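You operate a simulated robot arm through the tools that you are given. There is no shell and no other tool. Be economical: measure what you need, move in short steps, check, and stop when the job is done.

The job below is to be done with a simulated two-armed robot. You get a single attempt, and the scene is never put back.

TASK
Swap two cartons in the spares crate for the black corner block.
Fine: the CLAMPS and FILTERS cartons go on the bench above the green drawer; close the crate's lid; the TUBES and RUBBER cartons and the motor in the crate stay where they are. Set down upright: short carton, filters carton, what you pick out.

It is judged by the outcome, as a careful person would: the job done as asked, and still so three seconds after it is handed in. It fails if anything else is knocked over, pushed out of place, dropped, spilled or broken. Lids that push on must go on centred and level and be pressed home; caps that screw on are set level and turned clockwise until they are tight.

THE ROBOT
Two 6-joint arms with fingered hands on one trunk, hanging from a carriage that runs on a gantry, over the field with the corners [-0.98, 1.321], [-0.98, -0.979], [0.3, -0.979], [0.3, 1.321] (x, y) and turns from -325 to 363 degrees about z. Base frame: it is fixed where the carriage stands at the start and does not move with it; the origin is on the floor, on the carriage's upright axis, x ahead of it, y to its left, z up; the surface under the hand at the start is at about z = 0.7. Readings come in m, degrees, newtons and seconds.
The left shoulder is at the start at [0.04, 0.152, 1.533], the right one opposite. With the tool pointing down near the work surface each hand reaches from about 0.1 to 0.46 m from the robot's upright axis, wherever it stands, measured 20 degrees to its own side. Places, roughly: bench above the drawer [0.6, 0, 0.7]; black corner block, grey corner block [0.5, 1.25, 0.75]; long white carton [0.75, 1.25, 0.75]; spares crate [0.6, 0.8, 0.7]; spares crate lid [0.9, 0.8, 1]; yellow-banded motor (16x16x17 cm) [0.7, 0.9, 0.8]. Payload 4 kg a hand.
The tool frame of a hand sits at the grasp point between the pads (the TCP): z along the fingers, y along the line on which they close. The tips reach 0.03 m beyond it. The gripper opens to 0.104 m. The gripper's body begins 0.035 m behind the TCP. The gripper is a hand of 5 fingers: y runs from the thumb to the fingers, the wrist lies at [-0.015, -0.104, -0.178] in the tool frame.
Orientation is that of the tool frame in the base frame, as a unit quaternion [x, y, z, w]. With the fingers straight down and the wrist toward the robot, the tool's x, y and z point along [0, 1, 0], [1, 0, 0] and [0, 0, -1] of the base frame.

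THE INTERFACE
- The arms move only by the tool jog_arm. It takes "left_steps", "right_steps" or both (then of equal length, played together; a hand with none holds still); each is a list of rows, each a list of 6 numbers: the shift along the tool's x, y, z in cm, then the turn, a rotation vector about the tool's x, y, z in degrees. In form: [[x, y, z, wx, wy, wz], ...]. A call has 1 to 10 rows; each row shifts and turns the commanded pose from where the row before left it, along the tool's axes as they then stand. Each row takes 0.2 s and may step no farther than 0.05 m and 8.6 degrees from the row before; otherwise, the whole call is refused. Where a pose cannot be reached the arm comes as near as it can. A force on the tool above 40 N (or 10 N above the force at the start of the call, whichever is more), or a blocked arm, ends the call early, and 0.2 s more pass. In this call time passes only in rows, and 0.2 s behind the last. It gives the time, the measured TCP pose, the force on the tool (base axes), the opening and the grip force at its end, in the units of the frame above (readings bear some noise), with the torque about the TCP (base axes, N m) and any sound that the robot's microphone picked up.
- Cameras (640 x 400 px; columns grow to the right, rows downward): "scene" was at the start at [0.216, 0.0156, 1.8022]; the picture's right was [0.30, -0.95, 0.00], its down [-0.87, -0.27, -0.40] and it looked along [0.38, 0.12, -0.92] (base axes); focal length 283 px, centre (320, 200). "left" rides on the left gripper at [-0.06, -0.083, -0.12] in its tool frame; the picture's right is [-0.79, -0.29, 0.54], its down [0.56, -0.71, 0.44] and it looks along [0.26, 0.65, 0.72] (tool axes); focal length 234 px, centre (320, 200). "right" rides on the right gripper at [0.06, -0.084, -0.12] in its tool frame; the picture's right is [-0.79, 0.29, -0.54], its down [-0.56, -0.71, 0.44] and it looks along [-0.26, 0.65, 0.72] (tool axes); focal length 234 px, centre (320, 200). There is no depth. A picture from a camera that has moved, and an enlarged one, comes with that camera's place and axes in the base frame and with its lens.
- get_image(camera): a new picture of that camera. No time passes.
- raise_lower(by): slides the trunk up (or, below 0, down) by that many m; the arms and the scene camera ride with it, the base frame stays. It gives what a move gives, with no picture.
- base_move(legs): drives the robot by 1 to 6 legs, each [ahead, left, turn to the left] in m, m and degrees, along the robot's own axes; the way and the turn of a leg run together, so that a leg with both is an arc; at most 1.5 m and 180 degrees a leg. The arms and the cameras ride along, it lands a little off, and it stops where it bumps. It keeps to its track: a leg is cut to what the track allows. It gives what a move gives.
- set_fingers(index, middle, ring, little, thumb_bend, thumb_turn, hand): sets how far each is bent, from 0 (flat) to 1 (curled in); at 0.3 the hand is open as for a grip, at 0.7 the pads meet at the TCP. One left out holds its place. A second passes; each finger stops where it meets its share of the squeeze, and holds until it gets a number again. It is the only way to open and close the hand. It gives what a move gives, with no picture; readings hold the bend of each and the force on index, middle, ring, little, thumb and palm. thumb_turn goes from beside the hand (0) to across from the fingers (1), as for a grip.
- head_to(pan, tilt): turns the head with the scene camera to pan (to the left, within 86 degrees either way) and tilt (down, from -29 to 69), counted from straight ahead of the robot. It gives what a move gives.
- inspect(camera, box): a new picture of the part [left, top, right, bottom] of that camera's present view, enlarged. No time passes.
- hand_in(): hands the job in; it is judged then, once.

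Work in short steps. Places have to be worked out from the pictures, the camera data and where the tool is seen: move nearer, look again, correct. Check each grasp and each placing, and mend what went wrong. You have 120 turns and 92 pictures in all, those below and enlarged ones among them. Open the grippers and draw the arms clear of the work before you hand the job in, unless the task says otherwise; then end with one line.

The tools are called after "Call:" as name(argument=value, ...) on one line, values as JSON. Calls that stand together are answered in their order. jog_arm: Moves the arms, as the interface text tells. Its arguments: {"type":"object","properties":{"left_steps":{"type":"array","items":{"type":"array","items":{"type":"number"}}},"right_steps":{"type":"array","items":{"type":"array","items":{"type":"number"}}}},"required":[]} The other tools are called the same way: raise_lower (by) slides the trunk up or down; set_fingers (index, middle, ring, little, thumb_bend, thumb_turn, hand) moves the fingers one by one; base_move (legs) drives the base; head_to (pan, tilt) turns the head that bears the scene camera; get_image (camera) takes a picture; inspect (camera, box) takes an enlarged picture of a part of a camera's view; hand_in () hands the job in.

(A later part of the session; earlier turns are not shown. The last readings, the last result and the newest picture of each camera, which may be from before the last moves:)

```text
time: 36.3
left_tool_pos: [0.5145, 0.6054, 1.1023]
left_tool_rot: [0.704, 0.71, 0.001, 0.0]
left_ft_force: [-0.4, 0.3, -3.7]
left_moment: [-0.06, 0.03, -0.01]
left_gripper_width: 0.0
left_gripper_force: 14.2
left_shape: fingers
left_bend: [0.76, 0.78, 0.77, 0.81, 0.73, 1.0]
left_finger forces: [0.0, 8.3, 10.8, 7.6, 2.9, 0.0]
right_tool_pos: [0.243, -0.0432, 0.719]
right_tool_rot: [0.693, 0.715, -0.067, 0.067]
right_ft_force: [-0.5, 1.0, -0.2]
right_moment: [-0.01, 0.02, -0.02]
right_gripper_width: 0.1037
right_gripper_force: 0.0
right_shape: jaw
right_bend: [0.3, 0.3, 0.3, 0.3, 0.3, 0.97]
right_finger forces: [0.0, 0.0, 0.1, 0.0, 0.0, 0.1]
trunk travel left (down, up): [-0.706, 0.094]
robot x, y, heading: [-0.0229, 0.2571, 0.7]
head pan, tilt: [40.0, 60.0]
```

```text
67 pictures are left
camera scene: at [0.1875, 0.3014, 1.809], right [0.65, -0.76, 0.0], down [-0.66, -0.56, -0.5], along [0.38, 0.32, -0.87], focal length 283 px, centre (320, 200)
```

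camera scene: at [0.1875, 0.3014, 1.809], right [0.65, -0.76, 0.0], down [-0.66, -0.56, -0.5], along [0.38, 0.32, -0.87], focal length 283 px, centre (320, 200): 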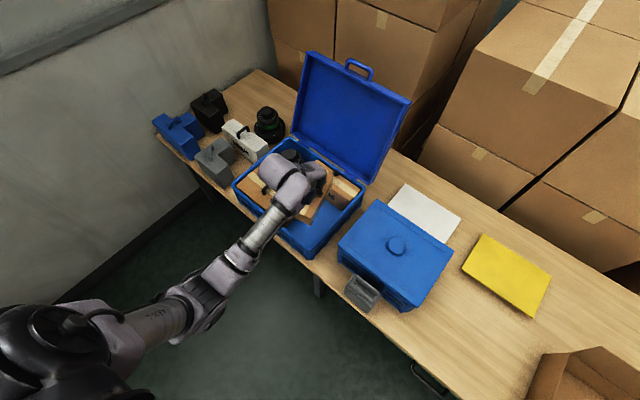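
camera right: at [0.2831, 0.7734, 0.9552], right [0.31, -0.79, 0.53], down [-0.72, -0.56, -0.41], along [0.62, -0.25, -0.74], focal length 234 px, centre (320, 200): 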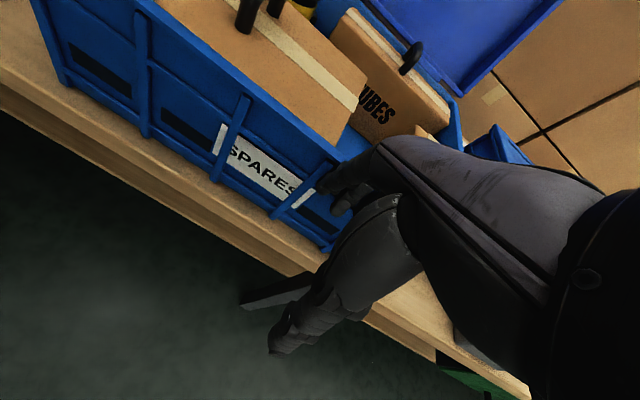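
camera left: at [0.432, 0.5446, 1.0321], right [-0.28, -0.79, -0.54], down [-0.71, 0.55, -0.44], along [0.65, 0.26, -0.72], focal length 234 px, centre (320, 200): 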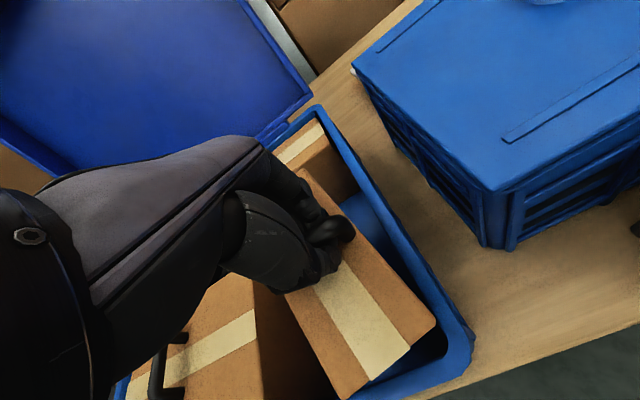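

Clear. I back off, drive right to the drawer area with the carton held in front of the bench edge, and look.

Call:
base_move(legs=[[-0.28, 0, 0], [0, -0.68, -0.5]])

Call:
head_to(pan=25, tilt=50)

Call:
get_image(camera="scene")

Call:
get_image(camera="left")

```text
time: 41.6
left_tool_pos: [0.2428, -0.0947, 1.103]
left_tool_rot: [0.709, 0.705, 0.001, 0.0]
left_ft_force: [0.1, 0.1, -2.5]
left_moment: [-0.08, 0.01, -0.01]
left_gripper_width: 0.0001
left_gripper_force: 14.6
left_shape: fingers
left_bend: [0.76, 0.78, 0.78, 0.81, 0.73, 1.0]
left_finger forces: [0.0, 8.4, 10.7, 7.5, 2.7, 0.0]
right_tool_pos: [-0.0396, -0.7383, 0.718]
right_tool_rot: [0.698, 0.71, -0.067, 0.067]
right_ft_force: [1.3, -0.9, 1.2]
right_moment: [0.02, 0.03, 0.02]
right_gripper_width: 0.1038
right_gripper_force: 0.1
right_shape: jaw
right_bend: [0.3, 0.3, 0.3, 0.3, 0.3, 0.97]
right_finger forces: [0.0, 0.1, 0.1, 0.0, 0.1, 0.0]
trunk travel left (down, up): [-0.706, 0.094]
robot x, y, heading: [-0.3023, -0.4343, -0.3]
head pan, tilt: [40.0, 60.0]
```

```text
time: 42.4
left_tool_pos: [0.2429, -0.0949, 1.1036]
left_tool_rot: [0.709, 0.705, 0.001, 0.001]
left_ft_force: [-0.7, -0.1, -2.8]
left_moment: [-0.08, 0.05, -0.04]
left_gripper_width: 0.0
left_gripper_force: 15.5
left_shape: fingers
left_bend: [0.76, 0.78, 0.78, 0.81, 0.73, 1.0]
left_finger forces: [0.0, 8.4, 11.0, 7.4, 2.8, 0.1]
right_tool_pos: [-0.0383, -0.7381, 0.7184]
right_tool_rot: [0.699, 0.709, -0.068, 0.067]
right_ft_force: [-0.4, -0.5, -0.3]
right_moment: [0.0, 0.01, -0.02]
right_gripper_width: 0.1039
right_gripper_force: 0.1
right_shape: jaw
right_bend: [0.3, 0.3, 0.3, 0.3, 0.3, 0.97]
right_finger forces: [0.0, 0.0, 0.0, 0.1, 0.0, 0.1]
trunk travel left (down, up): [-0.706, 0.094]
robot x, y, heading: [-0.2985, -0.4353, -0.3]
head pan, tilt: [25.0, 50.0]
```

```text
66 pictures are left
camera scene: at [-0.0709, -0.4042, 1.8216], right [0.42, -0.91, 0.0], down [-0.7, -0.32, -0.64], along [0.58, 0.27, -0.77], focal length 283 px, centre (320, 200)
```

scene: 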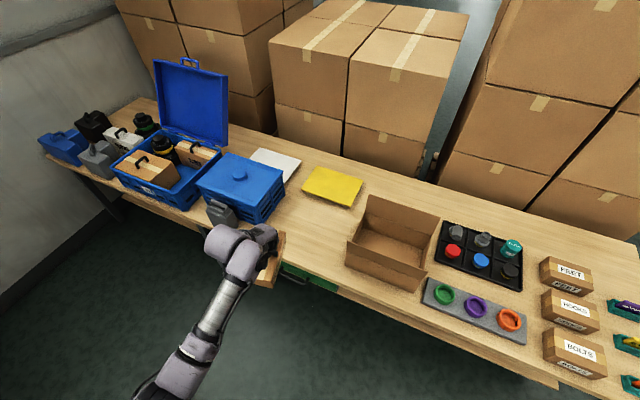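

```text
65 pictures are left
camera left: at [0.1588, -0.1542, 1.2222], right [-0.29, -0.79, -0.54], down [-0.7, 0.56, -0.44], along [0.65, 0.25, -0.72], focal length 234 px, centre (320, 200)
```

left: 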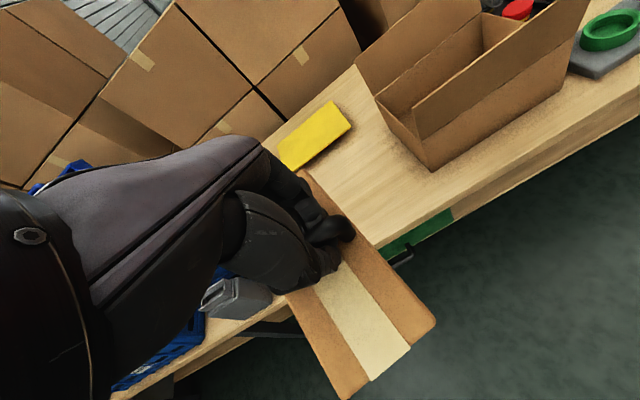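

The carton hangs square to the bench. I drive ahead so it hangs over the drawer at about (0.53, −0.12), left of the cardboard box.

Call:
base_move(legs=[[0.29, -0.025, 0.3]])

Call:
raise_lower(by=-0.2)

Call:
get_image(camera="left")

Call:
get_image(camera="scene")

```text
time: 44.4
left_tool_pos: [0.5296, -0.1109, 1.1031]
left_tool_rot: [0.704, 0.71, 0.001, 0.0]
left_ft_force: [0.9, 0.7, -3.0]
left_moment: [-0.07, 0.05, -0.02]
left_gripper_width: 0.0003
left_gripper_force: 14.0
left_shape: fingers
left_bend: [0.76, 0.78, 0.78, 0.81, 0.73, 1.0]
left_finger forces: [0.0, 8.4, 10.9, 7.3, 2.7, 0.0]
right_tool_pos: [0.2574, -0.759, 0.7191]
right_tool_rot: [0.694, 0.714, -0.066, 0.068]
right_ft_force: [0.5, -0.4, 0.0]
right_moment: [0.0, 0.03, 0.02]
right_gripper_width: 0.104
right_gripper_force: 0.1
right_shape: jaw
right_bend: [0.3, 0.3, 0.3, 0.3, 0.3, 0.97]
right_finger forces: [0.0, 0.0, 0.0, 0.0, 0.0, 0.0]
trunk travel left (down, up): [-0.706, 0.094]
robot x, y, heading: [-0.0107, -0.4551, 0.4]
head pan, tilt: [25.0, 50.0]
```

```text
time: 46.6
left_tool_pos: [0.5294, -0.1098, 0.9037]
left_tool_rot: [0.704, 0.71, 0.0, 0.0]
left_ft_force: [0.8, 0.0, -2.8]
left_moment: [-0.09, 0.02, -0.04]
left_gripper_width: 0.0001
left_gripper_force: 14.9
left_shape: fingers
left_bend: [0.76, 0.78, 0.78, 0.81, 0.73, 1.0]
left_finger forces: [0.0, 8.5, 11.0, 7.2, 2.7, 0.0]
right_tool_pos: [0.257, -0.7587, 0.5187]
right_tool_rot: [0.693, 0.714, -0.067, 0.068]
right_ft_force: [0.0, -0.1, 0.5]
right_moment: [0.02, -0.02, 0.01]
right_gripper_width: 0.104
right_gripper_force: 0.0
right_shape: jaw
right_bend: [0.3, 0.3, 0.3, 0.3, 0.3, 0.97]
right_finger forces: [0.1, 0.0, 0.0, 0.0, 0.1, 0.0]
trunk travel left (down, up): [-0.506, 0.294]
robot x, y, heading: [-0.0092, -0.4561, 0.4]
head pan, tilt: [25.0, 50.0]
```

```text
64 pictures are left
camera left: at [0.4459, -0.1717, 1.0222], right [-0.28, -0.79, -0.54], down [-0.71, 0.55, -0.44], along [0.65, 0.26, -0.72], focal length 234 px, centre (320, 200)
```

left: 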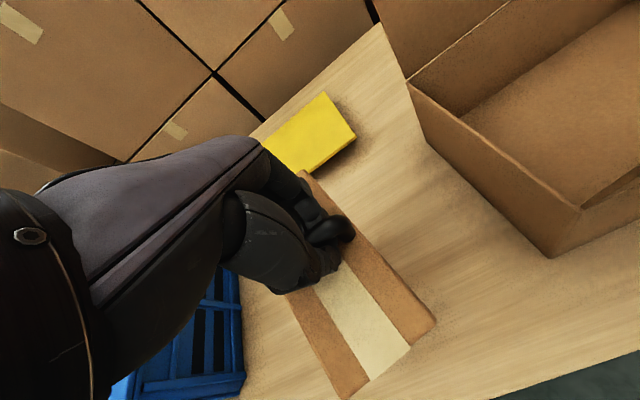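

```text
63 pictures are left
camera scene: at [0.2199, -0.4251, 1.6217], right [0.43, -0.9, 0.0], down [-0.69, -0.33, -0.64], along [0.58, 0.28, -0.77], focal length 283 px, centre (320, 200)
```

scene: 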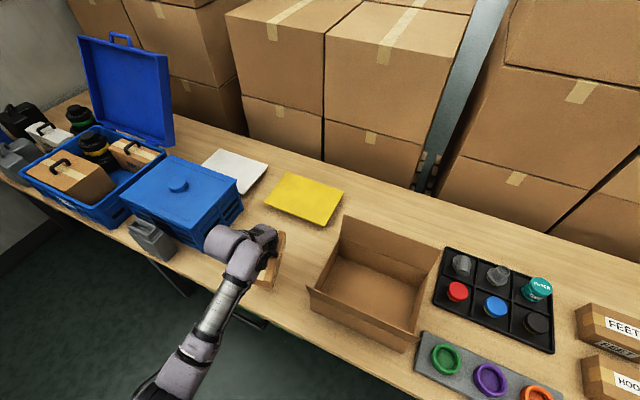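

Cover box's side is at y≈0.156 and the cardboard box at y≈−0.26, so I shift the carton 5 cm right to leave room for FILTERS, then lower in small steps.

Call:
jog_arm(left_steps=[[-2.7, 0, 0, 0, 0, 0], [-2.7, 0, 0, 0, 0, 0], [0, 0, 1.5, 0, 0, 0], [0, 0, 1.5, 0, 0, 0]])

Call:
jog_arm(left_steps=[[0, 0, 0.5, 0, 0, 0], [0, 0, 0.5, 0, 0, 0]])

Call:
get_image(camera="left")

```text
time: 47.6
left_tool_pos: [0.5306, -0.1655, 0.8718]
left_tool_rot: [0.704, 0.71, 0.001, 0.001]
left_ft_force: [-0.3, 0.8, -2.8]
left_moment: [-0.1, 0.01, 0.0]
left_gripper_width: 0.0
left_gripper_force: 14.6
left_shape: fingers
left_bend: [0.76, 0.78, 0.78, 0.81, 0.73, 1.0]
left_finger forces: [0.1, 8.5, 11.0, 7.3, 2.7, 0.0]
right_tool_pos: [0.2575, -0.76, 0.518]
right_tool_rot: [0.693, 0.714, -0.067, 0.067]
right_ft_force: [0.7, -0.1, -0.1]
right_moment: [-0.01, 0.03, -0.02]
right_gripper_width: 0.1038
right_gripper_force: 0.0
right_shape: jaw
right_bend: [0.3, 0.3, 0.3, 0.3, 0.3, 0.97]
right_finger forces: [0.0, 0.0, 0.0, 0.0, 0.1, 0.0]
trunk travel left (down, up): [-0.506, 0.294]
robot x, y, heading: [-0.0064, -0.4547, 0.6]
head pan, tilt: [25.0, 50.0]
```

```text
time: 48.2
left_tool_pos: [0.5323, -0.1643, 0.8646]
left_tool_rot: [0.704, 0.71, 0.003, 0.002]
left_ft_force: [0.9, 0.4, 8.3]
left_moment: [0.0, 0.26, -0.05]
left_gripper_width: 0.0
left_gripper_force: 28.3
left_shape: fingers
left_bend: [0.76, 0.78, 0.78, 0.81, 0.73, 1.0]
left_finger forces: [0.0, 8.7, 11.4, 9.0, 27.5, 0.0]
right_tool_pos: [0.2586, -0.7577, 0.5194]
right_tool_rot: [0.694, 0.714, -0.067, 0.067]
right_ft_force: [0.6, 0.5, 0.3]
right_moment: [0.02, -0.03, -0.03]
right_gripper_width: 0.1039
right_gripper_force: 0.1
right_shape: jaw
right_bend: [0.3, 0.3, 0.3, 0.3, 0.3, 0.97]
right_finger forces: [0.0, 0.0, 0.0, 0.1, 0.0, 0.1]
trunk travel left (down, up): [-0.506, 0.294]
robot x, y, heading: [-0.0102, -0.456, 0.5]
head pan, tilt: [25.0, 50.0]
```

```text
62 pictures are left
camera left: at [0.4483, -0.2255, 0.9836], right [-0.28, -0.79, -0.55], down [-0.71, 0.55, -0.44], along [0.65, 0.26, -0.71], focal length 234 px, centre (320, 200)
```

left: 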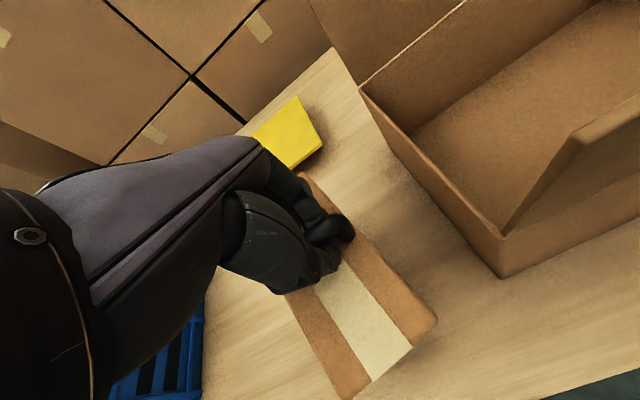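

It's resting on the bench (+8 N). I ease up 2 mm, open the hand and rise straight up with the trunk.

Call:
jog_arm(left_steps=[[0, 0, -0.3, 0, 0, 0]])

Call:
set_fingers(hand="left", index=0.3, middle=0.3, ring=0.3, little=0.3, thumb_bend=0.3)

Call:
raise_lower(by=0.03)

Call:
get_image(camera="left")

```text
time: 48.6
left_tool_pos: [0.5305, -0.1658, 0.8658]
left_tool_rot: [0.704, 0.71, 0.001, -0.001]
left_ft_force: [1.0, 1.3, 1.6]
left_moment: [-0.03, 0.07, -0.01]
left_gripper_width: 0.0
left_gripper_force: 25.2
left_shape: fingers
left_bend: [0.77, 0.78, 0.78, 0.81, 0.73, 1.0]
left_finger forces: [0.0, 8.3, 11.2, 8.3, 23.2, 0.1]
right_tool_pos: [0.2573, -0.7578, 0.519]
right_tool_rot: [0.693, 0.714, -0.067, 0.067]
right_ft_force: [-0.1, -0.1, -0.2]
right_moment: [-0.01, 0.01, -0.01]
right_gripper_width: 0.104
right_gripper_force: 0.0
right_shape: jaw
right_bend: [0.3, 0.3, 0.3, 0.3, 0.3, 0.97]
right_finger forces: [0.1, 0.0, 0.0, 0.0, 0.0, 0.0]
trunk travel left (down, up): [-0.506, 0.294]
robot x, y, heading: [-0.0087, -0.4531, 0.4]
head pan, tilt: [25.0, 50.0]
```

```text
time: 49.6
left_tool_pos: [0.53, -0.1653, 0.8667]
left_tool_rot: [0.704, 0.71, 0.0, 0.001]
left_ft_force: [-0.2, -0.1, -0.1]
left_moment: [-0.01, 0.04, -0.01]
left_gripper_width: 0.1028
left_gripper_force: 0.2
left_shape: fingers
left_bend: [0.3, 0.3, 0.3, 0.3, 0.3, 0.97]
left_finger forces: [0.1, 0.0, 0.0, 0.0, 0.1, 0.1]
right_tool_pos: [0.2573, -0.7583, 0.5192]
right_tool_rot: [0.693, 0.714, -0.068, 0.067]
right_ft_force: [0.7, -0.5, 0.3]
right_moment: [-0.01, -0.01, 0.02]
right_gripper_width: 0.104
right_gripper_force: 0.0
right_shape: jaw
right_bend: [0.3, 0.3, 0.3, 0.3, 0.3, 0.97]
right_finger forces: [0.0, 0.0, 0.1, 0.1, 0.0, 0.0]
trunk travel left (down, up): [-0.506, 0.294]
robot x, y, heading: [-0.0105, -0.4565, 0.6]
head pan, tilt: [25.0, 50.0]
```

```text
time: 50.3
left_tool_pos: [0.5305, -0.1646, 0.8966]
left_tool_rot: [0.704, 0.71, 0.001, 0.001]
left_ft_force: [0.0, 0.4, 0.0]
left_moment: [-0.02, -0.01, 0.0]
left_gripper_width: 0.1029
left_gripper_force: 0.1
left_shape: fingers
left_bend: [0.3, 0.3, 0.3, 0.3, 0.3, 0.97]
left_finger forces: [0.1, 0.0, 0.0, 0.0, 0.0, 0.1]
right_tool_pos: [0.2574, -0.7576, 0.5487]
right_tool_rot: [0.694, 0.714, -0.066, 0.067]
right_ft_force: [0.2, -0.4, 0.6]
right_moment: [0.0, 0.01, 0.02]
right_gripper_width: 0.1039
right_gripper_force: 0.1
right_shape: jaw
right_bend: [0.3, 0.3, 0.3, 0.3, 0.3, 0.97]
right_finger forces: [0.0, 0.0, 0.1, 0.1, 0.0, 0.0]
trunk travel left (down, up): [-0.536, 0.264]
robot x, y, heading: [-0.0094, -0.4575, 0.3]
head pan, tilt: [25.0, 50.0]
```

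```text
61 pictures are left
camera left: at [0.4465, -0.2259, 1.0149], right [-0.28, -0.79, -0.54], down [-0.71, 0.55, -0.44], along [0.65, 0.26, -0.72], focal length 234 px, centre (320, 200)
```

left: 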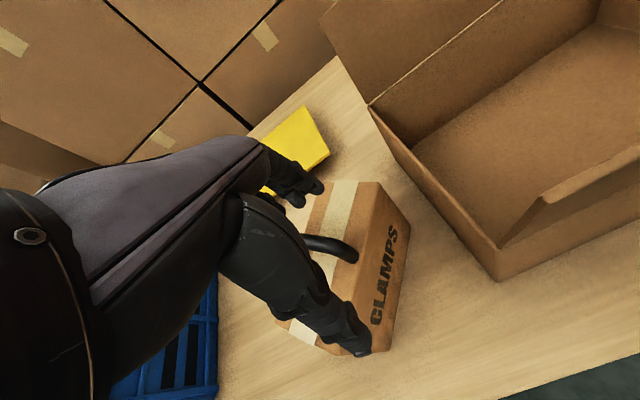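

CLAMPS stands upright with its label showing. I raise, back away from the bench, and test turning the left hand 85° for the FILTERS handle, which runs along x.

Call:
raise_lower(by=0.2)

Call:
base_move(legs=[[-0.3, 0, 0], [0, 0.98, -0.3]])

Call:
jog_arm(left_steps=[[0, 0, 0, 0, 0, -8.5], [0, 0, 0, 0, 0, -8.5], [0, 0, 0, 0, 0, -8.5], [0, 0, 0, 0, 0, -8.5], [0, 0, 0, 0, 0, -8.5], [0, 0, 0, 0, 0, -8.5], [0, 0, 0, 0, 0, -8.5], [0, 0, 0, 0, 0, -8.5], [0, 0, 0, 0, 0, -8.5], [0, 0, 0, 0, 0, -8.5]])

Call:
get_image(camera="scene")

```text
time: 52.5
left_tool_pos: [0.5299, -0.1649, 1.0962]
left_tool_rot: [0.704, 0.71, 0.001, 0.0]
left_ft_force: [0.0, -0.3, -0.2]
left_moment: [0.03, 0.0, 0.02]
left_gripper_width: 0.1029
left_gripper_force: 0.0
left_shape: fingers
left_bend: [0.3, 0.3, 0.3, 0.3, 0.3, 0.97]
left_finger forces: [0.0, 0.0, 0.1, 0.0, 0.0, 0.0]
right_tool_pos: [0.2567, -0.7579, 0.7495]
right_tool_rot: [0.694, 0.714, -0.067, 0.068]
right_ft_force: [-0.1, -0.5, -0.8]
right_moment: [0.0, -0.02, 0.05]
right_gripper_width: 0.1039
right_gripper_force: 0.2
right_shape: jaw
right_bend: [0.3, 0.3, 0.3, 0.3, 0.3, 0.97]
right_finger forces: [0.1, 0.0, 0.0, 0.0, 0.1, 0.0]
trunk travel left (down, up): [-0.736, 0.064]
robot x, y, heading: [-0.0064, -0.4576, 0.0]
head pan, tilt: [25.0, 50.0]
```

```text
time: 59.2
left_tool_pos: [0.236, 0.8074, 1.0949]
left_tool_rot: [0.709, 0.705, 0.0, 0.001]
left_ft_force: [0.3, -0.3, -0.5]
left_moment: [-0.01, -0.01, 0.01]
left_gripper_width: 0.1026
left_gripper_force: 0.1
left_shape: fingers
left_bend: [0.3, 0.3, 0.3, 0.3, 0.3, 0.97]
left_finger forces: [0.0, 0.1, 0.0, 0.0, 0.1, 0.1]
right_tool_pos: [-0.0449, 0.2183, 0.749]
right_tool_rot: [0.698, 0.71, -0.067, 0.066]
right_ft_force: [0.4, 0.1, -0.8]
right_moment: [-0.03, -0.01, 0.0]
right_gripper_width: 0.1036
right_gripper_force: 0.0
right_shape: jaw
right_bend: [0.3, 0.3, 0.3, 0.3, 0.3, 0.97]
right_finger forces: [0.1, 0.0, 0.0, 0.0, 0.0, 0.0]
trunk travel left (down, up): [-0.736, 0.064]
robot x, y, heading: [-0.306, 0.521, -0.3]
head pan, tilt: [25.0, 50.0]
```

```text
time: 61.4
left_tool_pos: [0.2368, 0.8073, 1.0968]
left_tool_rot: [0.046, 0.999, -0.001, 0.0]
left_ft_force: [-0.3, -0.3, -0.2]
left_moment: [0.0, 0.0, 0.01]
left_gripper_width: 0.103
left_gripper_force: 0.1
left_shape: fingers
left_bend: [0.3, 0.3, 0.3, 0.3, 0.3, 0.97]
left_finger forces: [0.0, 0.0, 0.0, 0.0, 0.0, 0.0]
right_tool_pos: [-0.0443, 0.2178, 0.7486]
right_tool_rot: [0.698, 0.71, -0.067, 0.067]
right_ft_force: [0.7, -0.1, -0.3]
right_moment: [-0.01, 0.02, 0.0]
right_gripper_width: 0.1038
right_gripper_force: 0.0
right_shape: jaw
right_bend: [0.3, 0.3, 0.3, 0.3, 0.3, 0.97]
right_finger forces: [0.0, 0.1, 0.0, 0.1, 0.0, 0.1]
trunk travel left (down, up): [-0.736, 0.064]
robot x, y, heading: [-0.3015, 0.5228, -0.3]
head pan, tilt: [25.0, 50.0]
```

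```text
60 pictures are left
camera scene: at [-0.077, 0.5518, 1.8517], right [0.42, -0.91, 0.0], down [-0.7, -0.32, -0.64], along [0.58, 0.27, -0.77], focal length 283 px, centre (320, 200)
```

scene: 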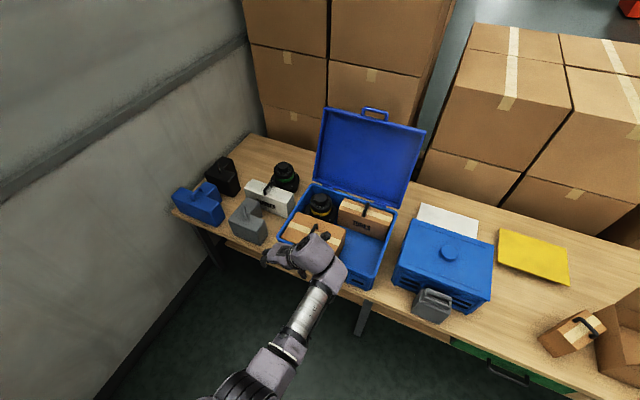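

The turn worked. I check CLAMPS in the same view by enlarging it, then go on.

Call:
inspect(camera="scene", box=[480, 270, 640, 380])

Call:
base_move(legs=[[0.25, 0.045, 0]])

Call:
get_image(camera="left")

```text
3.64 times, centred on (560, 325) of scene
camera zoom: at [-0.077, 0.5518, 1.8517], right [0.42, -0.91, 0.0], down [-0.7, -0.32, -0.64], along [0.58, 0.27, -0.77], focal length 1030 px, centre (-553, -254)
```

zoom: 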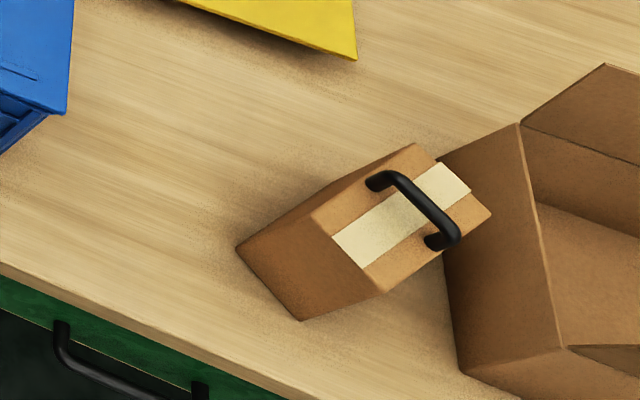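

```text
time: 63.2
left_tool_pos: [0.4844, 0.8523, 1.096]
left_tool_rot: [0.045, 0.999, 0.0, 0.002]
left_ft_force: [-0.2, 0.0, -0.7]
left_moment: [-0.02, 0.0, -0.01]
left_gripper_width: 0.1026
left_gripper_force: 0.0
left_shape: fingers
left_bend: [0.3, 0.3, 0.3, 0.3, 0.3, 0.97]
left_finger forces: [0.0, 0.1, 0.1, 0.0, 0.0, 0.0]
right_tool_pos: [0.2033, 0.2625, 0.7487]
right_tool_rot: [0.697, 0.71, -0.067, 0.067]
right_ft_force: [-0.1, -0.6, -0.5]
right_moment: [-0.01, 0.0, 0.04]
right_gripper_width: 0.1038
right_gripper_force: 0.1
right_shape: jaw
right_bend: [0.3, 0.3, 0.3, 0.3, 0.3, 0.97]
right_finger forces: [0.0, 0.1, 0.0, 0.0, 0.0, 0.0]
trunk travel left (down, up): [-0.736, 0.064]
robot x, y, heading: [-0.0564, 0.5669, 0.0]
head pan, tilt: [25.0, 50.0]
```

```text
58 pictures are left
camera left: at [0.5367, 0.764, 1.2153], right [0.76, -0.36, -0.54], down [-0.62, -0.65, -0.44], along [-0.2, 0.67, -0.72], focal length 234 px, centre (320, 200)
```

left: 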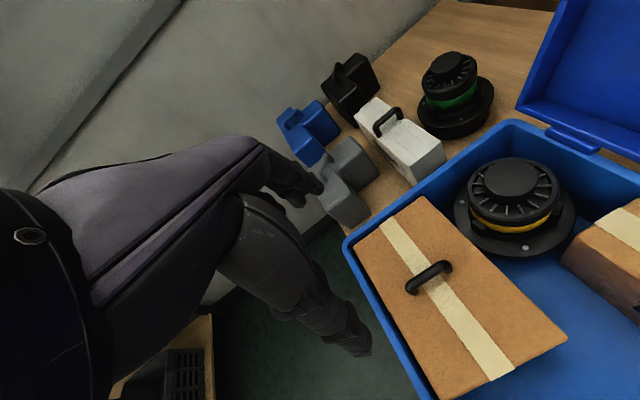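

CLAMPS is upright and clear. FILTERS' handle works out at (0.522, 0.855), aligned with the hand now; I shift over it and lower the trunk partway.

Call:
jog_arm(left_steps=[[-3.7, 0.2, 0, 0, 0, 0]])

Call:
raise_lower(by=-0.18)

Call:
get_image(camera="left")

```text
time: 63.6
left_tool_pos: [0.5211, 0.8517, 1.096]
left_tool_rot: [0.045, 0.999, 0.0, 0.0]
left_ft_force: [-0.7, 0.0, -0.3]
left_moment: [0.01, 0.03, 0.05]
left_gripper_width: 0.103
left_gripper_force: 0.0
left_shape: fingers
left_bend: [0.3, 0.3, 0.3, 0.3, 0.3, 0.97]
left_finger forces: [0.0, 0.1, 0.0, 0.0, 0.0, 0.0]
right_tool_pos: [0.2057, 0.2632, 0.7492]
right_tool_rot: [0.698, 0.71, -0.066, 0.068]
right_ft_force: [0.6, 0.1, -0.4]
right_moment: [0.01, -0.01, 0.01]
right_gripper_width: 0.1041
right_gripper_force: 0.0
right_shape: jaw
right_bend: [0.3, 0.3, 0.3, 0.3, 0.3, 0.97]
right_finger forces: [0.0, 0.0, 0.0, 0.1, 0.0, 0.0]
trunk travel left (down, up): [-0.736, 0.064]
robot x, y, heading: [-0.0613, 0.564, -0.3]
head pan, tilt: [25.0, 50.0]
```

```text
time: 65.7
left_tool_pos: [0.5206, 0.8503, 0.9156]
left_tool_rot: [0.045, 0.999, 0.0, 0.001]
left_ft_force: [-0.1, -0.4, 0.3]
left_moment: [-0.01, 0.0, 0.0]
left_gripper_width: 0.1032
left_gripper_force: 0.1
left_shape: fingers
left_bend: [0.3, 0.3, 0.3, 0.3, 0.3, 0.97]
left_finger forces: [0.1, 0.0, 0.1, 0.0, 0.0, 0.1]
right_tool_pos: [0.2035, 0.2621, 0.5689]
right_tool_rot: [0.697, 0.711, -0.067, 0.067]
right_ft_force: [-0.3, 0.5, 1.0]
right_moment: [0.01, 0.01, -0.02]
right_gripper_width: 0.1039
right_gripper_force: 0.1
right_shape: jaw
right_bend: [0.3, 0.3, 0.3, 0.3, 0.3, 0.97]
right_finger forces: [0.0, 0.1, 0.0, 0.1, 0.0, 0.1]
trunk travel left (down, up): [-0.556, 0.244]
robot x, y, heading: [-0.0599, 0.5678, -0.4]
head pan, tilt: [25.0, 50.0]
```

```text
57 pictures are left
camera left: at [0.5728, 0.7629, 1.0352], right [0.76, -0.36, -0.54], down [-0.62, -0.65, -0.44], along [-0.2, 0.67, -0.72], focal length 234 px, centre (320, 200)
```

left: 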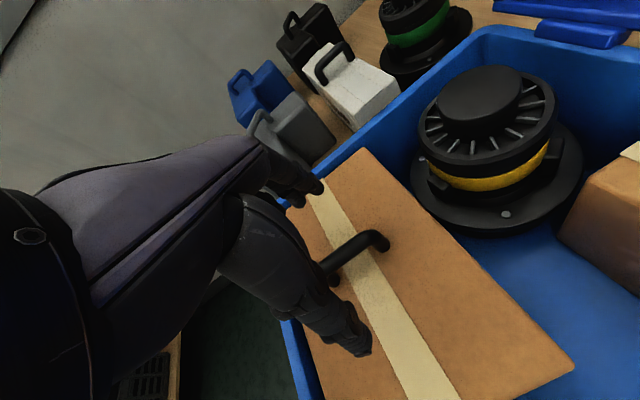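

Triangulation puts the bar at z 0.86, y 0.852, right beneath the TCP. I lower to z 0.872 as before and close.

Call:
raise_lower(by=-0.043)

Call:
get_image(camera="left")

Call:
set_fingers(hand="left", index=0.8, middle=0.8, ring=0.8, little=0.8, thumb_bend=0.8)

Call:
inspect(camera="left", box=[220, 120, 480, 360])

```text
time: 66.5
left_tool_pos: [0.5204, 0.8504, 0.8735]
left_tool_rot: [0.045, 0.999, 0.0, 0.001]
left_ft_force: [-1.1, 0.0, -0.5]
left_moment: [-0.01, 0.0, 0.01]
left_gripper_width: 0.1026
left_gripper_force: 0.0
left_shape: fingers
left_bend: [0.3, 0.3, 0.3, 0.3, 0.3, 0.97]
left_finger forces: [0.0, 0.1, 0.1, 0.0, 0.0, 0.0]
right_tool_pos: [0.2052, 0.2624, 0.5249]
right_tool_rot: [0.697, 0.71, -0.067, 0.067]
right_ft_force: [0.1, 0.0, 0.4]
right_moment: [-0.01, 0.02, -0.03]
right_gripper_width: 0.1038
right_gripper_force: 0.1
right_shape: jaw
right_bend: [0.3, 0.3, 0.3, 0.3, 0.3, 0.97]
right_finger forces: [0.1, 0.0, 0.1, 0.1, 0.1, 0.1]
trunk travel left (down, up): [-0.513, 0.287]
robot x, y, heading: [-0.0589, 0.5669, -0.0]
head pan, tilt: [25.0, 50.0]
```

```text
56 pictures are left
camera left: at [0.5728, 0.763, 0.9922], right [0.76, -0.36, -0.54], down [-0.62, -0.65, -0.44], along [-0.2, 0.67, -0.72], focal length 234 px, centre (320, 200)
```

left: 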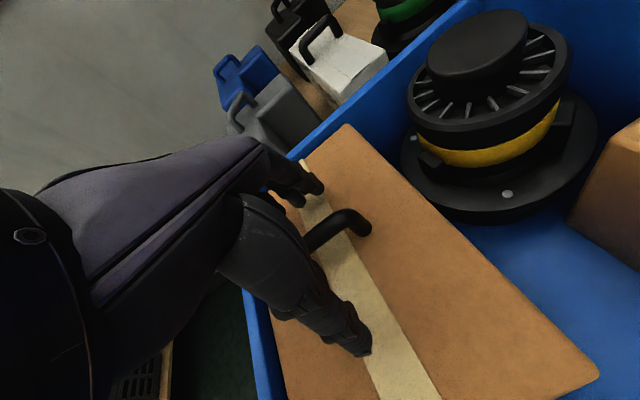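

```text
time: 67.5
left_tool_pos: [0.5205, 0.8511, 0.8722]
left_tool_rot: [0.045, 0.999, -0.001, 0.0]
left_ft_force: [2.7, -0.3, -6.1]
left_moment: [0.0, -0.21, -0.27]
left_gripper_width: 0.0002
left_gripper_force: 18.3
left_shape: fingers
left_bend: [0.76, 0.76, 0.75, 0.8, 0.72, 1.0]
left_finger forces: [0.1, 8.4, 10.0, 0.0, 19.0, 0.1]
right_tool_pos: [0.2038, 0.2623, 0.5252]
right_tool_rot: [0.698, 0.71, -0.067, 0.067]
right_ft_force: [0.0, 0.0, -1.4]
right_moment: [0.0, 0.04, -0.03]
right_gripper_width: 0.1041
right_gripper_force: 0.0
right_shape: jaw
right_bend: [0.3, 0.3, 0.3, 0.3, 0.3, 0.97]
right_finger forces: [0.0, 0.1, 0.0, 0.1, 0.1, 0.0]
trunk travel left (down, up): [-0.513, 0.287]
robot x, y, heading: [-0.0596, 0.564, -0.3]
head pan, tilt: [25.0, 50.0]
```

```text
1.67 times, centred on (350, 240) of left
camera zoom: at [0.5726, 0.7625, 0.9918], right [0.76, -0.36, -0.54], down [-0.62, -0.65, -0.44], along [-0.2, 0.67, -0.72], focal length 390 px, centre (270, 133)
```

zoom: 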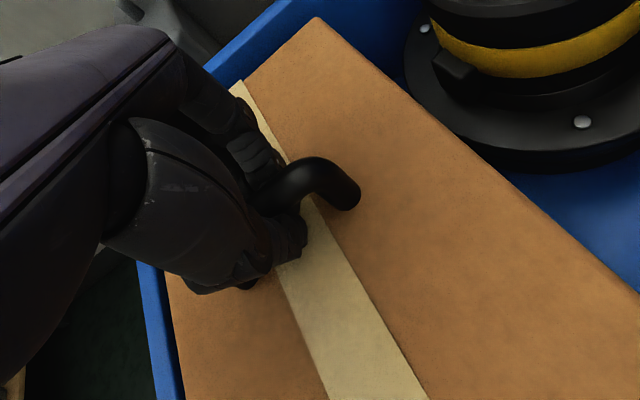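

Gripped. I lift slowly 4 cm and check tilt and clearance.

Call:
raise_lower(by=0.04)

Call:
get_image(camera="left")

Call:
inspect(camera="scene", box=[200, 100, 440, 280])

```text
time: 68.3
left_tool_pos: [0.521, 0.8505, 0.9133]
left_tool_rot: [0.045, 0.999, 0.0, 0.0]
left_ft_force: [3.1, -1.3, -5.6]
left_moment: [0.04, -0.2, -0.31]
left_gripper_width: 0.0
left_gripper_force: 20.3
left_shape: fingers
left_bend: [0.77, 0.76, 0.75, 0.8, 0.72, 1.0]
left_finger forces: [0.0, 8.5, 9.2, 0.0, 24.3, 0.1]
right_tool_pos: [0.2048, 0.2621, 0.567]
right_tool_rot: [0.698, 0.71, -0.068, 0.067]
right_ft_force: [0.4, 0.0, 0.2]
right_moment: [-0.02, 0.0, 0.03]
right_gripper_width: 0.1036
right_gripper_force: 0.0
right_shape: jaw
right_bend: [0.3, 0.3, 0.3, 0.3, 0.3, 0.97]
right_finger forces: [0.1, 0.0, 0.1, 0.1, 0.0, 0.0]
trunk travel left (down, up): [-0.553, 0.247]
robot x, y, heading: [-0.0572, 0.5668, -0.0]
head pan, tilt: [25.0, 50.0]
```

```text
54 pictures are left
camera left: at [0.5728, 0.7625, 1.0321], right [0.76, -0.36, -0.54], down [-0.62, -0.65, -0.44], along [-0.2, 0.67, -0.72], focal length 234 px, centre (320, 200)
```

left: 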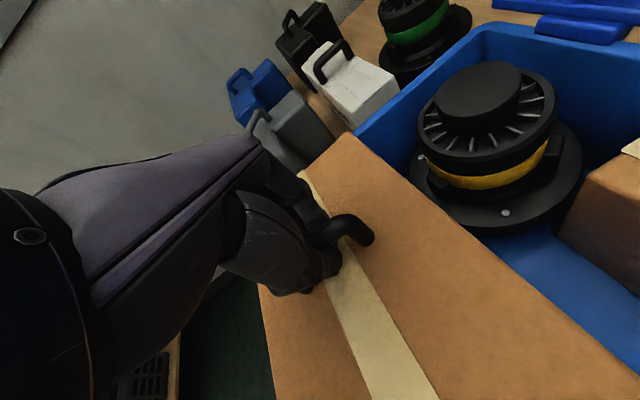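

```text
2.22 times, centred on (320, 190) of scene
camera zoom: at [0.1711, 0.5961, 1.6687], right [0.42, -0.91, 0.0], down [-0.7, -0.32, -0.64], along [0.58, 0.27, -0.77], focal length 630 px, centre (320, 222)
```

zoom: 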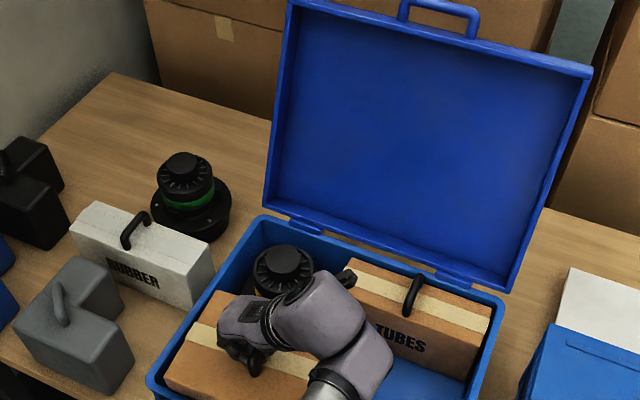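

Lifting cleanly with about 6 N load. I continue up to clear the rim.

Call:
raise_lower(by=0.06)

Call:
raise_lower(by=0.13)

Call:
get_image(camera="scene")

Call:
get_image(camera="left")

```text
time: 69.3
left_tool_pos: [0.52, 0.8509, 0.9734]
left_tool_rot: [0.046, 0.999, -0.001, 0.001]
left_ft_force: [2.4, 0.1, -5.3]
left_moment: [0.05, -0.28, -0.17]
left_gripper_width: 0.0
left_gripper_force: 22.2
left_shape: fingers
left_bend: [0.77, 0.76, 0.75, 0.8, 0.73, 1.0]
left_finger forces: [0.0, 8.7, 7.9, 0.0, 27.9, 0.0]
right_tool_pos: [0.2038, 0.2626, 0.6266]
right_tool_rot: [0.697, 0.71, -0.068, 0.067]
right_ft_force: [-0.2, 0.3, 0.6]
right_moment: [0.01, -0.02, 0.0]
right_gripper_width: 0.1041
right_gripper_force: 0.1
right_shape: jaw
right_bend: [0.3, 0.3, 0.3, 0.3, 0.3, 0.97]
right_finger forces: [0.0, 0.1, 0.0, 0.1, 0.1, 0.0]
trunk travel left (down, up): [-0.613, 0.187]
robot x, y, heading: [-0.0585, 0.5672, -0.4]
head pan, tilt: [25.0, 50.0]
```

```text
time: 70.9
left_tool_pos: [0.5208, 0.8504, 1.1019]
left_tool_rot: [0.045, 0.999, 0.0, 0.0]
left_ft_force: [0.0, 0.0, -6.2]
left_moment: [0.05, -0.07, -0.02]
left_gripper_width: 0.0
left_gripper_force: 10.5
left_shape: fingers
left_bend: [0.77, 0.77, 0.76, 0.8, 0.73, 1.0]
left_finger forces: [0.1, 9.2, 4.3, 0.0, 7.3, 0.0]
right_tool_pos: [0.2032, 0.2637, 0.7563]
right_tool_rot: [0.698, 0.71, -0.067, 0.067]
right_ft_force: [0.0, 0.0, -0.1]
right_moment: [0.0, 0.0, 0.0]
right_gripper_width: 0.1041
right_gripper_force: 0.0
right_shape: jaw
right_bend: [0.3, 0.3, 0.3, 0.3, 0.3, 0.97]
right_finger forces: [0.0, 0.1, 0.0, 0.0, 0.1, 0.0]
trunk travel left (down, up): [-0.743, 0.057]
robot x, y, heading: [-0.0579, 0.5663, -0.4]
head pan, tilt: [25.0, 50.0]
```

```text
52 pictures are left
camera scene: at [0.1709, 0.5963, 1.8585], right [0.42, -0.91, 0.0], down [-0.7, -0.32, -0.64], along [0.58, 0.27, -0.77], focal length 283 px, centre (320, 200)
```

scene: 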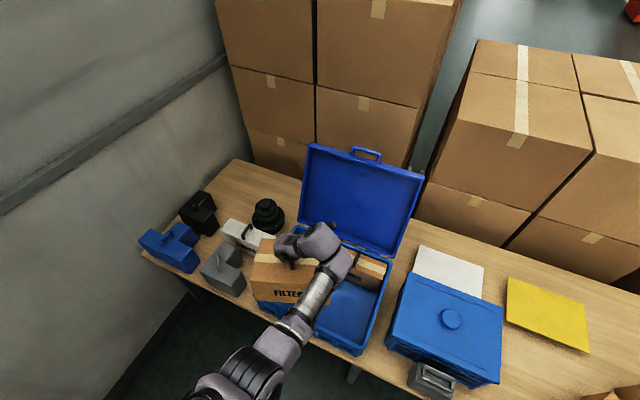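

```text
51 pictures are left
camera left: at [0.5722, 0.7628, 1.2215], right [0.76, -0.36, -0.54], down [-0.62, -0.65, -0.44], along [-0.2, 0.67, -0.72], focal length 234 px, centre (320, 200)
```

left: 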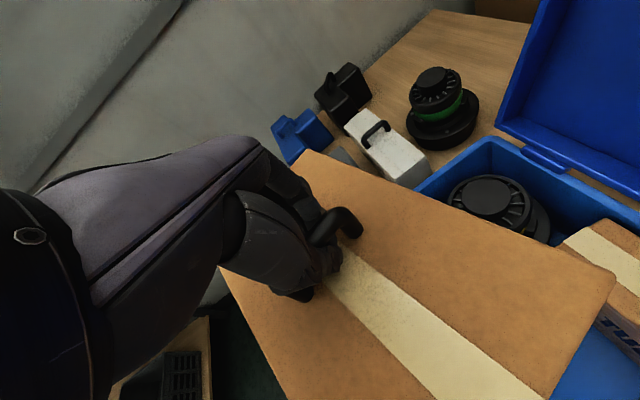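

FILTERS is out and its label readable. I raise a bit more, back off, drive right to the drawer, and look before going over the bench.

Call:
raise_lower(by=0.04)

Call:
base_move(legs=[[-0.3, 0, 0.2], [0, -0.835, 0]])

Call:
get_image(camera="scene")

Call:
get_image(camera="left")

```text
time: 71.8
left_tool_pos: [0.5198, 0.8502, 1.1426]
left_tool_rot: [0.046, 0.999, 0.0, 0.001]
left_ft_force: [-0.4, -0.4, -6.8]
left_moment: [0.05, -0.09, -0.02]
left_gripper_width: 0.0
left_gripper_force: 10.1
left_shape: fingers
left_bend: [0.77, 0.77, 0.76, 0.8, 0.73, 1.0]
left_finger forces: [0.0, 9.1, 4.3, 0.0, 7.3, 0.0]
right_tool_pos: [0.2032, 0.2618, 0.7962]
right_tool_rot: [0.698, 0.71, -0.067, 0.067]
right_ft_force: [0.3, -0.3, -0.3]
right_moment: [0.0, 0.01, -0.03]
right_gripper_width: 0.1037
right_gripper_force: 0.1
right_shape: jaw
right_bend: [0.3, 0.3, 0.3, 0.3, 0.3, 0.97]
right_finger forces: [0.1, 0.0, 0.1, 0.1, 0.0, 0.0]
trunk travel left (down, up): [-0.783, 0.017]
robot x, y, heading: [-0.059, 0.5681, -0.2]
head pan, tilt: [25.0, 50.0]
```

```text
time: 77.8
left_tool_pos: [0.2172, 0.0241, 1.1434]
left_tool_rot: [0.051, 0.999, 0.0, 0.0]
left_ft_force: [0.5, 0.3, -5.9]
left_moment: [0.06, -0.06, 0.0]
left_gripper_width: 0.0001
left_gripper_force: 10.1
left_shape: fingers
left_bend: [0.77, 0.77, 0.76, 0.8, 0.74, 1.0]
left_finger forces: [0.0, 9.0, 3.8, 0.1, 7.1, 0.1]
right_tool_pos: [-0.106, -0.5612, 0.795]
right_tool_rot: [0.702, 0.706, -0.067, 0.066]
right_ft_force: [-0.5, 0.1, 0.4]
right_moment: [-0.01, 0.0, -0.01]
right_gripper_width: 0.1039
right_gripper_force: 0.1
right_shape: jaw
right_bend: [0.3, 0.3, 0.3, 0.3, 0.3, 0.97]
right_finger forces: [0.0, 0.0, 0.0, 0.0, 0.0, 0.1]
trunk travel left (down, up): [-0.783, 0.017]
robot x, y, heading: [-0.3655, -0.2543, -0.6]
head pan, tilt: [25.0, 50.0]
```

```text
50 pictures are left
camera scene: at [-0.1355, -0.2269, 1.8986], right [0.41, -0.91, 0.0], down [-0.7, -0.31, -0.64], along [0.59, 0.26, -0.77], focal length 283 px, centre (320, 200)
```

scene: 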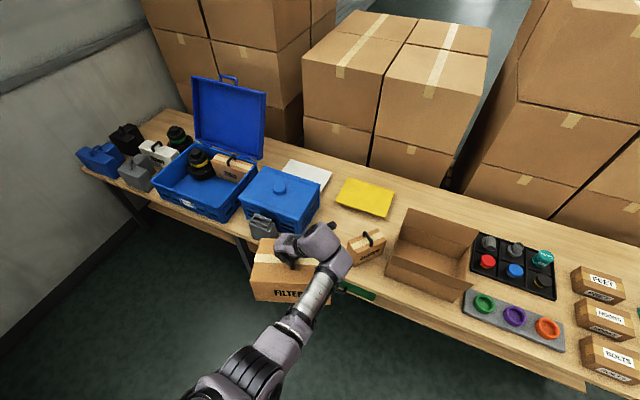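

```text
49 pictures are left
camera left: at [0.2675, -0.0644, 1.2617], right [0.76, -0.37, -0.54], down [-0.63, -0.65, -0.44], along [-0.19, 0.67, -0.72], focal length 234 px, centre (320, 200)
```

left: 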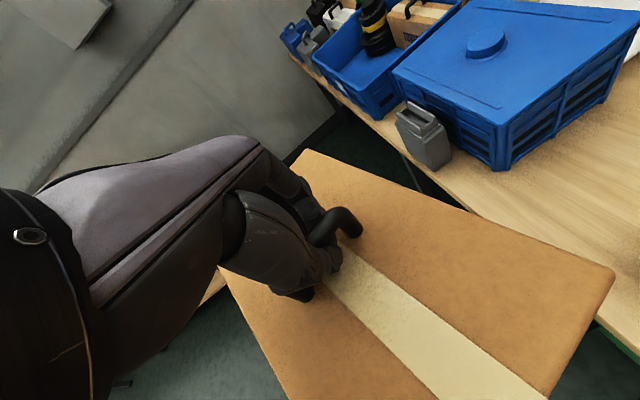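

I need the gap between CLAMPS and the blue cover box; enlarging it.

Call:
inspect(camera="scene", box=[230, 160, 430, 310])

```text
2.67 times, centred on (330, 235) of scene
camera zoom: at [-0.1355, -0.2269, 1.8986], right [0.41, -0.91, 0.0], down [-0.7, -0.31, -0.64], along [0.59, 0.26, -0.77], focal length 756 px, centre (293, 107)
```

zoom: 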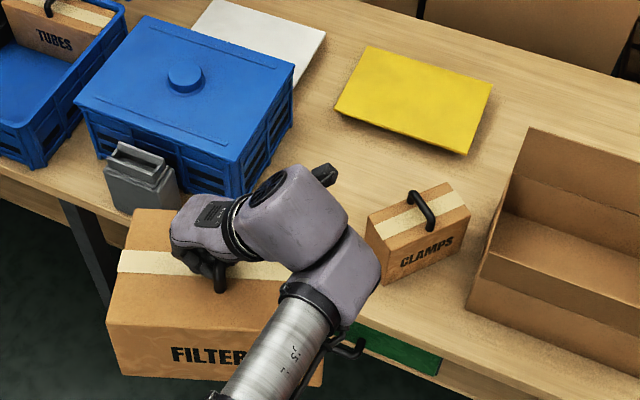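

CLAMPS turned about 37° on release and takes y −0.23…−0.06, so FILTERS fits best with its long side front-to-back. I rotate the hand with the carton here in free space (110° clockwise in all).

Call:
jog_arm(left_steps=[[0, 0, 0, 0, 0, 8.5], [0, 0, 0, 0, 0, 8.5], [0, 0, 0, 0, 0, 8.5], [0, 0, 0, 0, 0, 8.5], [0, 0, 0, 0, 0, 8.5], [0, 0, 0, 0, 0, 8.5], [0, 0, 0, 0, 0, 8.5], [0, 0, 0, 0, 0, 8.5], [0, 0, 0, 0, 0, 8.5], [0, 0, 0, 0, 0, 8.5]])

Call:
jog_arm(left_steps=[[0, 0, 0, 0, 0, 8], [0, 0, 0, 0, 0, 8], [0, 0, 0, 0, 0, 8]])

Call:
get_image(camera="scene")

Call:
get_image(camera="left")

```text
time: 80.0
left_tool_pos: [0.2177, 0.0248, 1.1422]
left_tool_rot: [0.713, 0.701, 0.0, 0.0]
left_ft_force: [0.9, -0.1, -5.5]
left_moment: [-0.09, -0.08, -0.02]
left_gripper_width: 0.0003
left_gripper_force: 10.1
left_shape: fingers
left_bend: [0.77, 0.77, 0.76, 0.8, 0.74, 1.0]
left_finger forces: [0.0, 9.0, 3.5, 0.0, 7.2, 0.0]
right_tool_pos: [-0.1072, -0.5619, 0.7958]
right_tool_rot: [0.701, 0.707, -0.068, 0.067]
right_ft_force: [0.1, -0.5, 0.3]
right_moment: [0.01, 0.04, -0.01]
right_gripper_width: 0.1039
right_gripper_force: 0.1
right_shape: jaw
right_bend: [0.3, 0.3, 0.3, 0.3, 0.3, 0.97]
right_finger forces: [0.0, 0.1, 0.0, 0.0, 0.0, 0.1]
trunk travel left (down, up): [-0.783, 0.017]
robot x, y, heading: [-0.3648, -0.2524, -1.0]
head pan, tilt: [25.0, 50.0]
```

```text
time: 80.8
left_tool_pos: [0.2149, 0.0253, 1.1432]
left_tool_rot: [0.843, 0.538, 0.001, 0.001]
left_ft_force: [-0.3, -1.2, -6.5]
left_moment: [-0.07, -0.02, 0.02]
left_gripper_width: 0.0
left_gripper_force: 16.6
left_shape: fingers
left_bend: [0.78, 0.77, 0.76, 0.8, 0.74, 1.0]
left_finger forces: [13.2, 9.0, 3.5, 0.0, 7.3, 0.0]
right_tool_pos: [-0.1059, -0.5604, 0.7962]
right_tool_rot: [0.702, 0.706, -0.068, 0.067]
right_ft_force: [0.8, 0.2, 0.1]
right_moment: [0.04, -0.01, 0.02]
right_gripper_width: 0.1042
right_gripper_force: 0.0
right_shape: jaw
right_bend: [0.3, 0.3, 0.3, 0.3, 0.3, 0.97]
right_finger forces: [0.0, 0.1, 0.0, 0.0, 0.0, 0.0]
trunk travel left (down, up): [-0.783, 0.017]
robot x, y, heading: [-0.3603, -0.25, -0.7]
head pan, tilt: [25.0, 50.0]
```

```text
47 pictures are left
camera scene: at [-0.1354, -0.2268, 1.8986], right [0.41, -0.91, 0.0], down [-0.7, -0.31, -0.64], along [0.59, 0.26, -0.77], focal length 283 px, centre (320, 200)
```

scene: 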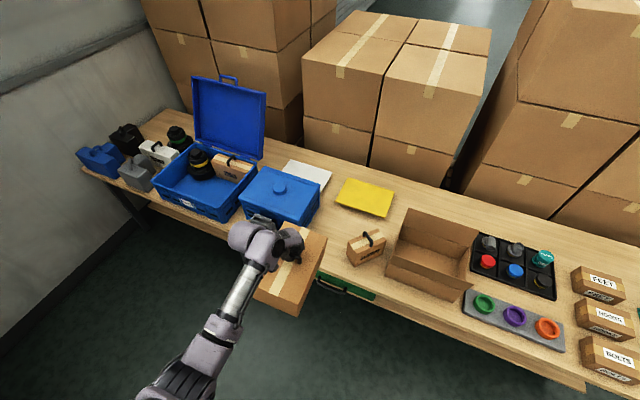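

```text
46 pictures are left
camera left: at [0.1144, 0.0057, 1.2615], right [-0.59, -0.59, -0.54], down [-0.4, 0.8, -0.44], along [0.7, -0.04, -0.72], focal length 234 px, centre (320, 200)
```

left: 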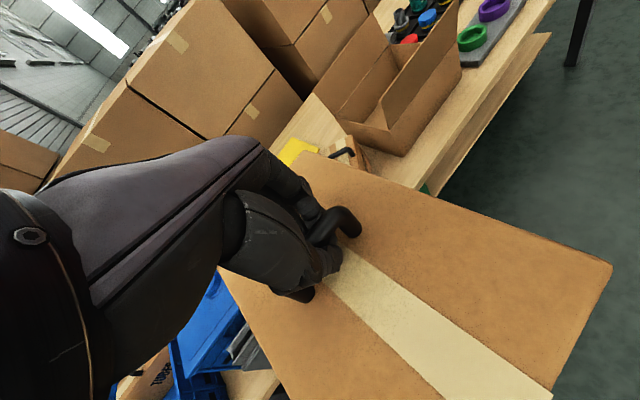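

The long side now runs along x. I drive ahead to place its centre at about (0.53, 0.05), lower most of the way and look.

Call:
base_move(legs=[[0.315, 0.03, 0]])

Call:
raise_lower(by=-0.18)

Call:
get_image(camera="scene")

Call:
get_image(camera="left")

```text
time: 82.9
left_tool_pos: [0.5282, 0.0498, 1.1422]
left_tool_rot: [0.843, 0.539, 0.0, 0.0]
left_ft_force: [0.2, 0.0, -5.9]
left_moment: [-0.08, 0.0, -0.01]
left_gripper_width: 0.0001
left_gripper_force: 10.4
left_shape: fingers
left_bend: [0.78, 0.77, 0.76, 0.8, 0.74, 1.0]
left_finger forces: [0.0, 8.9, 3.6, 0.1, 7.7, 0.0]
right_tool_pos: [0.2063, -0.5359, 0.7955]
right_tool_rot: [0.701, 0.707, -0.067, 0.067]
right_ft_force: [-0.7, -0.6, -0.2]
right_moment: [0.03, 0.03, -0.02]
right_gripper_width: 0.1038
right_gripper_force: 0.0
right_shape: jaw
right_bend: [0.3, 0.3, 0.3, 0.3, 0.3, 0.97]
right_finger forces: [0.0, 0.0, 0.1, 0.1, 0.0, 0.0]
trunk travel left (down, up): [-0.783, 0.017]
robot x, y, heading: [-0.0536, -0.2316, -0.7]
head pan, tilt: [25.0, 50.0]
```

```text
time: 84.9
left_tool_pos: [0.529, 0.0499, 0.9614]
left_tool_rot: [0.843, 0.539, 0.0, 0.0]
left_ft_force: [0.9, 0.3, -5.8]
left_moment: [-0.13, -0.04, 0.0]
left_gripper_width: 0.0
left_gripper_force: 10.4
left_shape: fingers
left_bend: [0.78, 0.77, 0.76, 0.8, 0.74, 1.0]
left_finger forces: [0.0, 8.9, 3.5, 0.1, 7.7, 0.0]
right_tool_pos: [0.2064, -0.5355, 0.616]
right_tool_rot: [0.702, 0.706, -0.067, 0.067]
right_ft_force: [0.2, -0.2, 0.1]
right_moment: [-0.01, 0.01, -0.03]
right_gripper_width: 0.1042
right_gripper_force: 0.2
right_shape: jaw
right_bend: [0.3, 0.3, 0.3, 0.3, 0.3, 0.97]
right_finger forces: [0.1, 0.1, 0.0, 0.1, 0.0, 0.1]
trunk travel left (down, up): [-0.603, 0.197]
robot x, y, heading: [-0.0527, -0.2297, -1.0]
head pan, tilt: [25.0, 50.0]
```

```text
45 pictures are left
camera scene: at [0.1771, -0.2014, 1.7186], right [0.41, -0.91, 0.0], down [-0.7, -0.31, -0.64], along [0.59, 0.26, -0.77], focal length 283 px, centre (320, 200)
```

scene: 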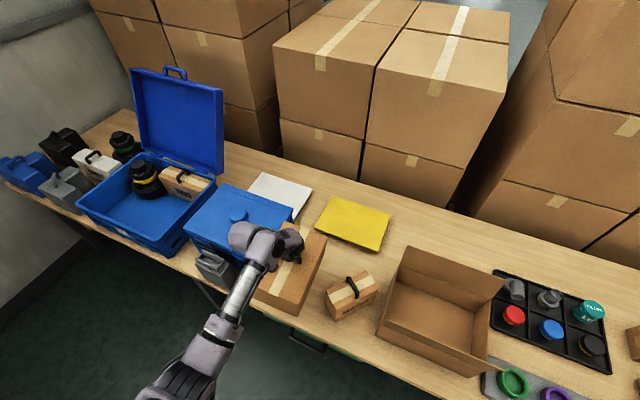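

```text
44 pictures are left
camera left: at [0.4267, 0.031, 1.0812], right [-0.59, -0.6, -0.54], down [-0.41, 0.8, -0.44], along [0.7, -0.04, -0.72], focal length 234 px, centre (320, 200)
```

left: 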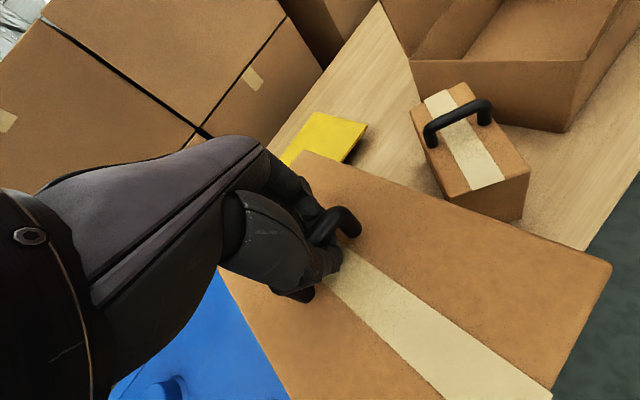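

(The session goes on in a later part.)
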